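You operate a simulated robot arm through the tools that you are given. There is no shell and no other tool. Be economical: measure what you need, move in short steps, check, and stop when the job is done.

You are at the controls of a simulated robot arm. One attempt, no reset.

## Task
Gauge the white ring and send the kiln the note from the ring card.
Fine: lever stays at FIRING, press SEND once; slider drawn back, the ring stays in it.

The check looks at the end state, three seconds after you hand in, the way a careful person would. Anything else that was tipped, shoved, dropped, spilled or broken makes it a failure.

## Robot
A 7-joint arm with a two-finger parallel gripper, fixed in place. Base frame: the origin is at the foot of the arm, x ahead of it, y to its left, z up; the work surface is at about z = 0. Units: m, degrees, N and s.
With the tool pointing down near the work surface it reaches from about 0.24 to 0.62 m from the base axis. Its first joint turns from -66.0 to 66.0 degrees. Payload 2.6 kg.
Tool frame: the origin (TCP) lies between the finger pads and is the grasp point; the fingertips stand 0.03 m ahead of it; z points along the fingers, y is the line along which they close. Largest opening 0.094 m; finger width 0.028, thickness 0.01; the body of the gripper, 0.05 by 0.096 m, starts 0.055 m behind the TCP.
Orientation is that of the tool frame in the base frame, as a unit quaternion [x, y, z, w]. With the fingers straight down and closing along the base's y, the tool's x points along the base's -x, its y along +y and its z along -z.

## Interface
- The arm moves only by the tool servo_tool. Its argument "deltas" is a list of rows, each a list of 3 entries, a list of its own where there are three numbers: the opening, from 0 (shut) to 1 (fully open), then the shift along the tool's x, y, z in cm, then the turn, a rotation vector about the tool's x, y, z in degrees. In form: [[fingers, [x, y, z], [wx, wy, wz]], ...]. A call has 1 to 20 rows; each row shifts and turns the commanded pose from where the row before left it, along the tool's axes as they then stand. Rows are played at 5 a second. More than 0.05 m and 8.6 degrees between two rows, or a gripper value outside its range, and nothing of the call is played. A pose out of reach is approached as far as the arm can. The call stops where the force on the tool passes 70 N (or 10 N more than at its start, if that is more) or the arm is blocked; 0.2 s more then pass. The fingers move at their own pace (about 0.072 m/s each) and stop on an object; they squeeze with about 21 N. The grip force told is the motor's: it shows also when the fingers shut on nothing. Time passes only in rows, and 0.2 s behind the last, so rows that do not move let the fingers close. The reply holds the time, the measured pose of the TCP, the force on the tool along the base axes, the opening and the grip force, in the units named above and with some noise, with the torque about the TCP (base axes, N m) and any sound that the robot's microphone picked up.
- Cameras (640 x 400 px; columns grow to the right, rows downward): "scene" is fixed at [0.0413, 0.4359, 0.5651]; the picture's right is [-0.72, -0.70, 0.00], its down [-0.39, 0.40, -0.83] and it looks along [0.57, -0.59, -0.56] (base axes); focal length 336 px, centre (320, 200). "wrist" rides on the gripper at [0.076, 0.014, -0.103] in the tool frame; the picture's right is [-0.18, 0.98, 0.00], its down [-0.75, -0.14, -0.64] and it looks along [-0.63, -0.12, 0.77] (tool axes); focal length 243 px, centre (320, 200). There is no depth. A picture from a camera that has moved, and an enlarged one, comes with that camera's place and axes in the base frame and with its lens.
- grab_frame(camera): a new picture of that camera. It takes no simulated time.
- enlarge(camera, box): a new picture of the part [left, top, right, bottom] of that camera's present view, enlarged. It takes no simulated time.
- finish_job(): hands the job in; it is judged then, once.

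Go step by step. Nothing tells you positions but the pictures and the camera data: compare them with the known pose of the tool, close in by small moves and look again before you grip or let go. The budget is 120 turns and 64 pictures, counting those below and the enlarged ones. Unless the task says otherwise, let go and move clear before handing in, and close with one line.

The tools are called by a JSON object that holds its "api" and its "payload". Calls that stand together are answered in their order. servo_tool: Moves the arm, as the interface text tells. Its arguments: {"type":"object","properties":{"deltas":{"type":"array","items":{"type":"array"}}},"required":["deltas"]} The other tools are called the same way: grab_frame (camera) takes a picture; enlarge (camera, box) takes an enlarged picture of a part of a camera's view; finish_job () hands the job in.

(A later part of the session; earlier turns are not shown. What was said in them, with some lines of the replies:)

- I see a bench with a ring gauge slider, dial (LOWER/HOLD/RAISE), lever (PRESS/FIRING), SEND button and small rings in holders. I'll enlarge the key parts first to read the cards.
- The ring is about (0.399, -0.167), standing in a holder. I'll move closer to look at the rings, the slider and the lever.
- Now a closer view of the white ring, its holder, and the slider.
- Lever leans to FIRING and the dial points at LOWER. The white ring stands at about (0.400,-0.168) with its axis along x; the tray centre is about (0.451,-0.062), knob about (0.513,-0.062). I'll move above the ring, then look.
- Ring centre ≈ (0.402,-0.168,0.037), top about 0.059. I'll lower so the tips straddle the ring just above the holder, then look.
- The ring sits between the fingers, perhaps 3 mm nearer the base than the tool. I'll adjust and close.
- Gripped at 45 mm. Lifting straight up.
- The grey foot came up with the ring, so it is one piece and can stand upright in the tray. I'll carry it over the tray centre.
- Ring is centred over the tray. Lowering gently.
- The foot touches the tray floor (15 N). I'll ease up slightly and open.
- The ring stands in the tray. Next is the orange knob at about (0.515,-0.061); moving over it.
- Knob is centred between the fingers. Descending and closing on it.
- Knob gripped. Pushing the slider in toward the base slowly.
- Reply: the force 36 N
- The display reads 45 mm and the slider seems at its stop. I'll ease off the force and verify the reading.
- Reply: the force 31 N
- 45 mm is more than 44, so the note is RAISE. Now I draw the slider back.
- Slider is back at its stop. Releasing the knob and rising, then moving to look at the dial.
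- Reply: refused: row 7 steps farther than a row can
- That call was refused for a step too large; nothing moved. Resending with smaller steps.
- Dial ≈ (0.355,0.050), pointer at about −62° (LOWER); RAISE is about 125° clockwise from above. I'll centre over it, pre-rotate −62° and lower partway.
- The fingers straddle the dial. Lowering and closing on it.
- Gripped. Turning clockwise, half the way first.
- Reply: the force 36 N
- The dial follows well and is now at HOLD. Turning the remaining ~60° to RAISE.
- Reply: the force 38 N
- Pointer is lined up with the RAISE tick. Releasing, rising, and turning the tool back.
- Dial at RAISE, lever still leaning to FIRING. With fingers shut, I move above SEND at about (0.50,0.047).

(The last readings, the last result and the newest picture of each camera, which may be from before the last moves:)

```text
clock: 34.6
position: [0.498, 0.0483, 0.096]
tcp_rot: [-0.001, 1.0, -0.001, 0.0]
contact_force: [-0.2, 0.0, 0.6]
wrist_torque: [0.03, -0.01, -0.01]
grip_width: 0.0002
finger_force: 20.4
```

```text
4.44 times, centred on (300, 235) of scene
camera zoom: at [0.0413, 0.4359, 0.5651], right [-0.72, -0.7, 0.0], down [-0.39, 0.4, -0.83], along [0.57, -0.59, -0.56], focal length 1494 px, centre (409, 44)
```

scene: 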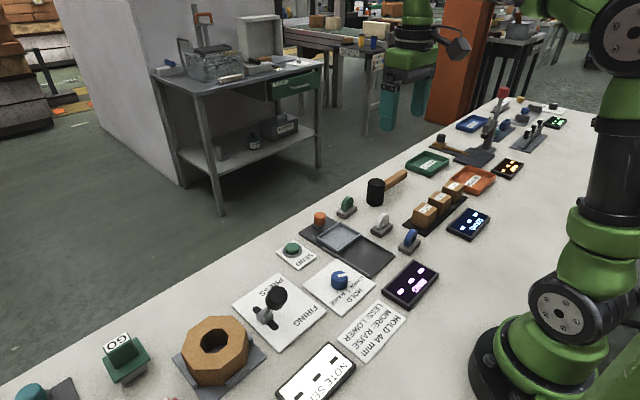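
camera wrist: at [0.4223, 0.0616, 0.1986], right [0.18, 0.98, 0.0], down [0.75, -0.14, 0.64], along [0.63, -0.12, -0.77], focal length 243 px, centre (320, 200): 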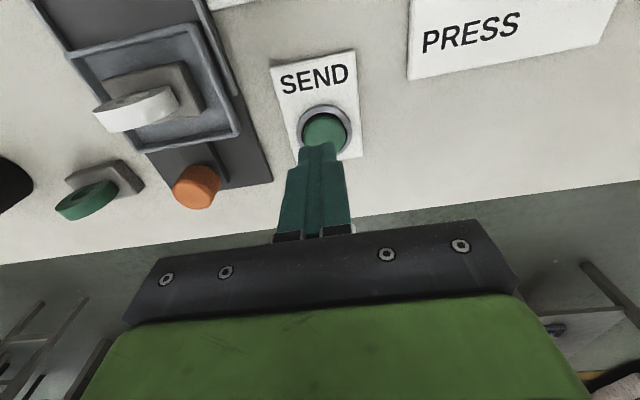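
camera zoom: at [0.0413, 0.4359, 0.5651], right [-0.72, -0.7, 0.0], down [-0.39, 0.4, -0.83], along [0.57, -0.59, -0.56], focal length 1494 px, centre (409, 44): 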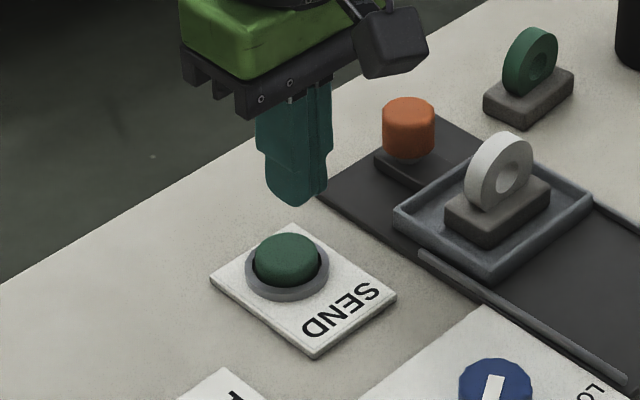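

Button is at about (0.501,0.050). Small correction, then down to just above it.

{"api": "servo_tool", "payload": {"deltas": [[0, [-0.3, 0.15, 1.5], [0, 0, 0]], [0, [0, 0, 1.5], [0, 0, 0]], [0, [0, 0, 0], [0, 0, 0]]]}}

{"api": "enlarge", "payload": {"camera": "scene", "box": [250, 190, 350, 280]}}

```text
clock: 35.4
position: [0.5, 0.0496, 0.0654]
tcp_rot: [-0.001, 1.0, 0.0, 0.0]
contact_force: [0.8, -0.2, 0.1]
wrist_torque: [0.01, -0.01, 0.0]
grip_width: 0.0001
finger_force: 20.6
```

```text
4.44 times, centred on (300, 235) of scene
camera zoom: at [0.0413, 0.4359, 0.5651], right [-0.72, -0.7, 0.0], down [-0.39, 0.4, -0.83], along [0.57, -0.59, -0.56], focal length 1494 px, centre (409, 44)
```

zoom: 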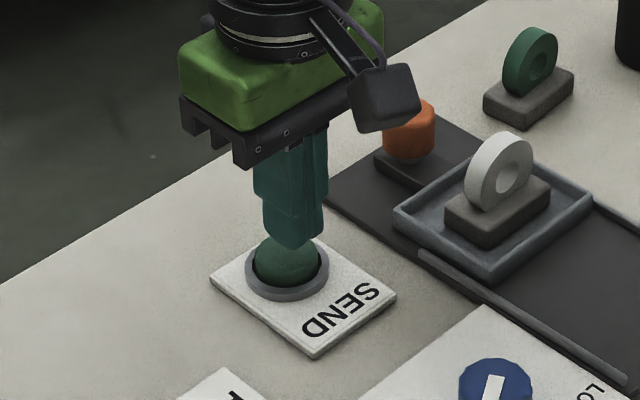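

Aligned. Pressing in small steps.

{"api": "servo_tool", "payload": {"deltas": [[0, [0, 0, 0.4], [0, 0, 0]], [0, [0, 0, 0.3], [0, 0, 0]], [0, [0, 0, 0.3], [0, 0, 0]], [0, [0, 0, 0.2], [0, 0, 0]]]}}

{"api": "enlarge", "payload": {"camera": "scene", "box": [230, 200, 400, 400]}}

```text
clock: 36.4
position: [0.4991, 0.0496, 0.0535]
tcp_rot: [0.0, 1.0, 0.0, 0.001]
contact_force: [-1.2, -0.1, 0.3]
wrist_torque: [0.03, 0.0, 0.01]
grip_width: 0.0003
finger_force: 20.7
```

```text
2.00 times, centred on (315, 300) of scene
camera zoom: at [0.0413, 0.4359, 0.5651], right [-0.72, -0.7, 0.0], down [-0.39, 0.4, -0.83], along [0.57, -0.59, -0.56], focal length 672 px, centre (330, 0)
```

zoom: 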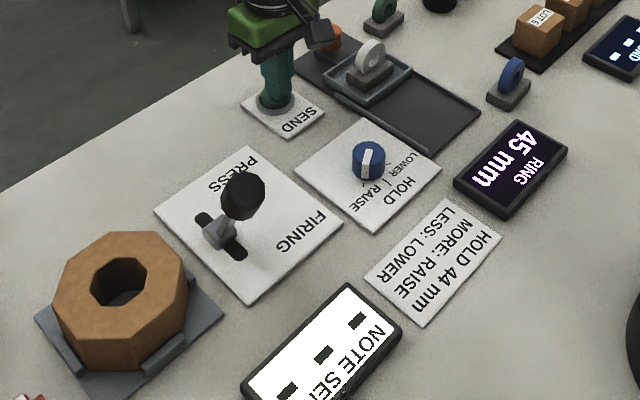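

No contact yet. Continuing down in small steps.

{"api": "servo_tool", "payload": {"deltas": [[0, [0, 0, 0.2], [0, 0, 0]], [0, [0, 0, 0.2], [0, 0, 0]], [0, [0, 0, 0], [0, 0, 0]]]}}

```text
clock: 37.2
position: [0.4996, 0.0497, 0.0508]
tcp_rot: [0.0, 1.0, 0.001, 0.0]
contact_force: [-0.5, 1.2, 0.1]
wrist_torque: [0.0, 0.0, -0.02]
grip_width: 0.0
finger_force: 21.3
```

{"api": "servo_tool", "payload": {"deltas": [[0, [0, 0, 0.2], [0, 0, 0]], [0, [0, 0, 0.2], [0, 0, 0]], [0, [0, 0, 0], [0, 0, 0]]]}}

{"api": "enlarge", "payload": {"camera": "scene", "box": [250, 190, 350, 280]}}

```text
clock: 38.0
position: [0.5002, 0.05, 0.0475]
tcp_rot: [0.0, 1.0, 0.0, 0.001]
contact_force: [-0.3, 0.1, 5.9]
wrist_torque: [0.07, 0.12, -0.01]
grip_width: 0.0002
finger_force: 21.2
heard: click
```

```text
4.44 times, centred on (300, 235) of scene
camera zoom: at [0.0413, 0.4359, 0.5651], right [-0.72, -0.7, 0.0], down [-0.39, 0.4, -0.83], along [0.57, -0.59, -0.56], focal length 1494 px, centre (409, 44)
```

zoom: 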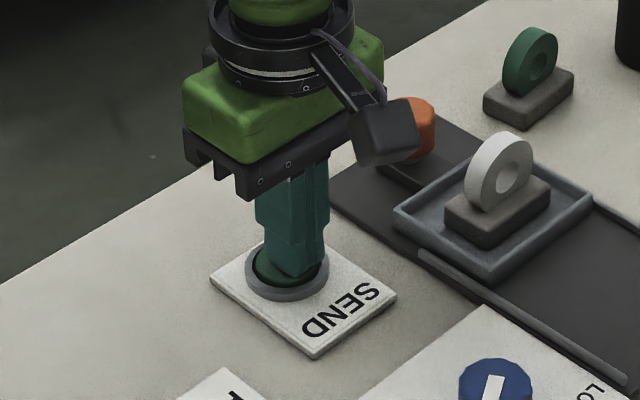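

A click was heard at 6 N. Lifting straight off and checking the NOTE SENT display.

{"api": "servo_tool", "payload": {"deltas": [[0, [0, 0, -2], [0, 0, 0]], [0, [0, 0, -4], [0, 0, 0]], [0, [0, 0, -4], [0, 0, 0]], [0, [0, 0, -4], [0, 0, 0]], [0, [0, 0, 0], [0, 0, 0]]]}}

{"api": "enlarge", "payload": {"camera": "scene", "box": [230, 200, 400, 400]}}

{"api": "grab_frame", "payload": {"camera": "scene"}}

```text
clock: 39.2
position: [0.501, 0.0501, 0.1874]
tcp_rot: [0.0, 1.0, 0.0, 0.001]
contact_force: [0.8, 1.0, 0.1]
wrist_torque: [0.0, -0.01, -0.01]
grip_width: 0.0001
finger_force: 21.0
```

```text
2.00 times, centred on (315, 300) of scene
camera zoom: at [0.0413, 0.4359, 0.5651], right [-0.72, -0.7, 0.0], down [-0.39, 0.4, -0.83], along [0.57, -0.59, -0.56], focal length 672 px, centre (330, 0)
```

zoom: 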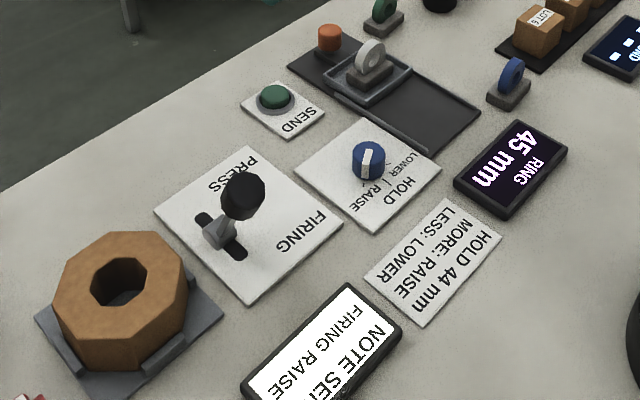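

```text
18 pictures are left
```

scene: 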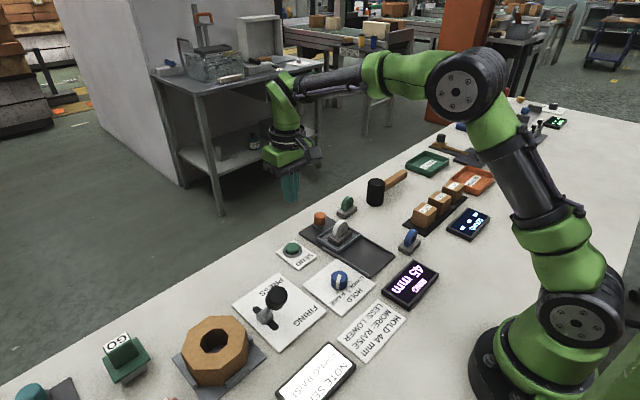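

The display reads "NOTE SENT: FIRING RAISE". The slider is drawn back with the ring in it, the lever is at FIRING, and the arm is clear, so I'm handing in.

{"api": "finish_job", "payload": {}}

```text
The job is handed in.
```

The white ring gauged 45 mm, over the card's 44 mm, so I set the dial to RAISE and pressed SEND once with the lever left at FIRING; the slider is drawn back with the ring still in it.
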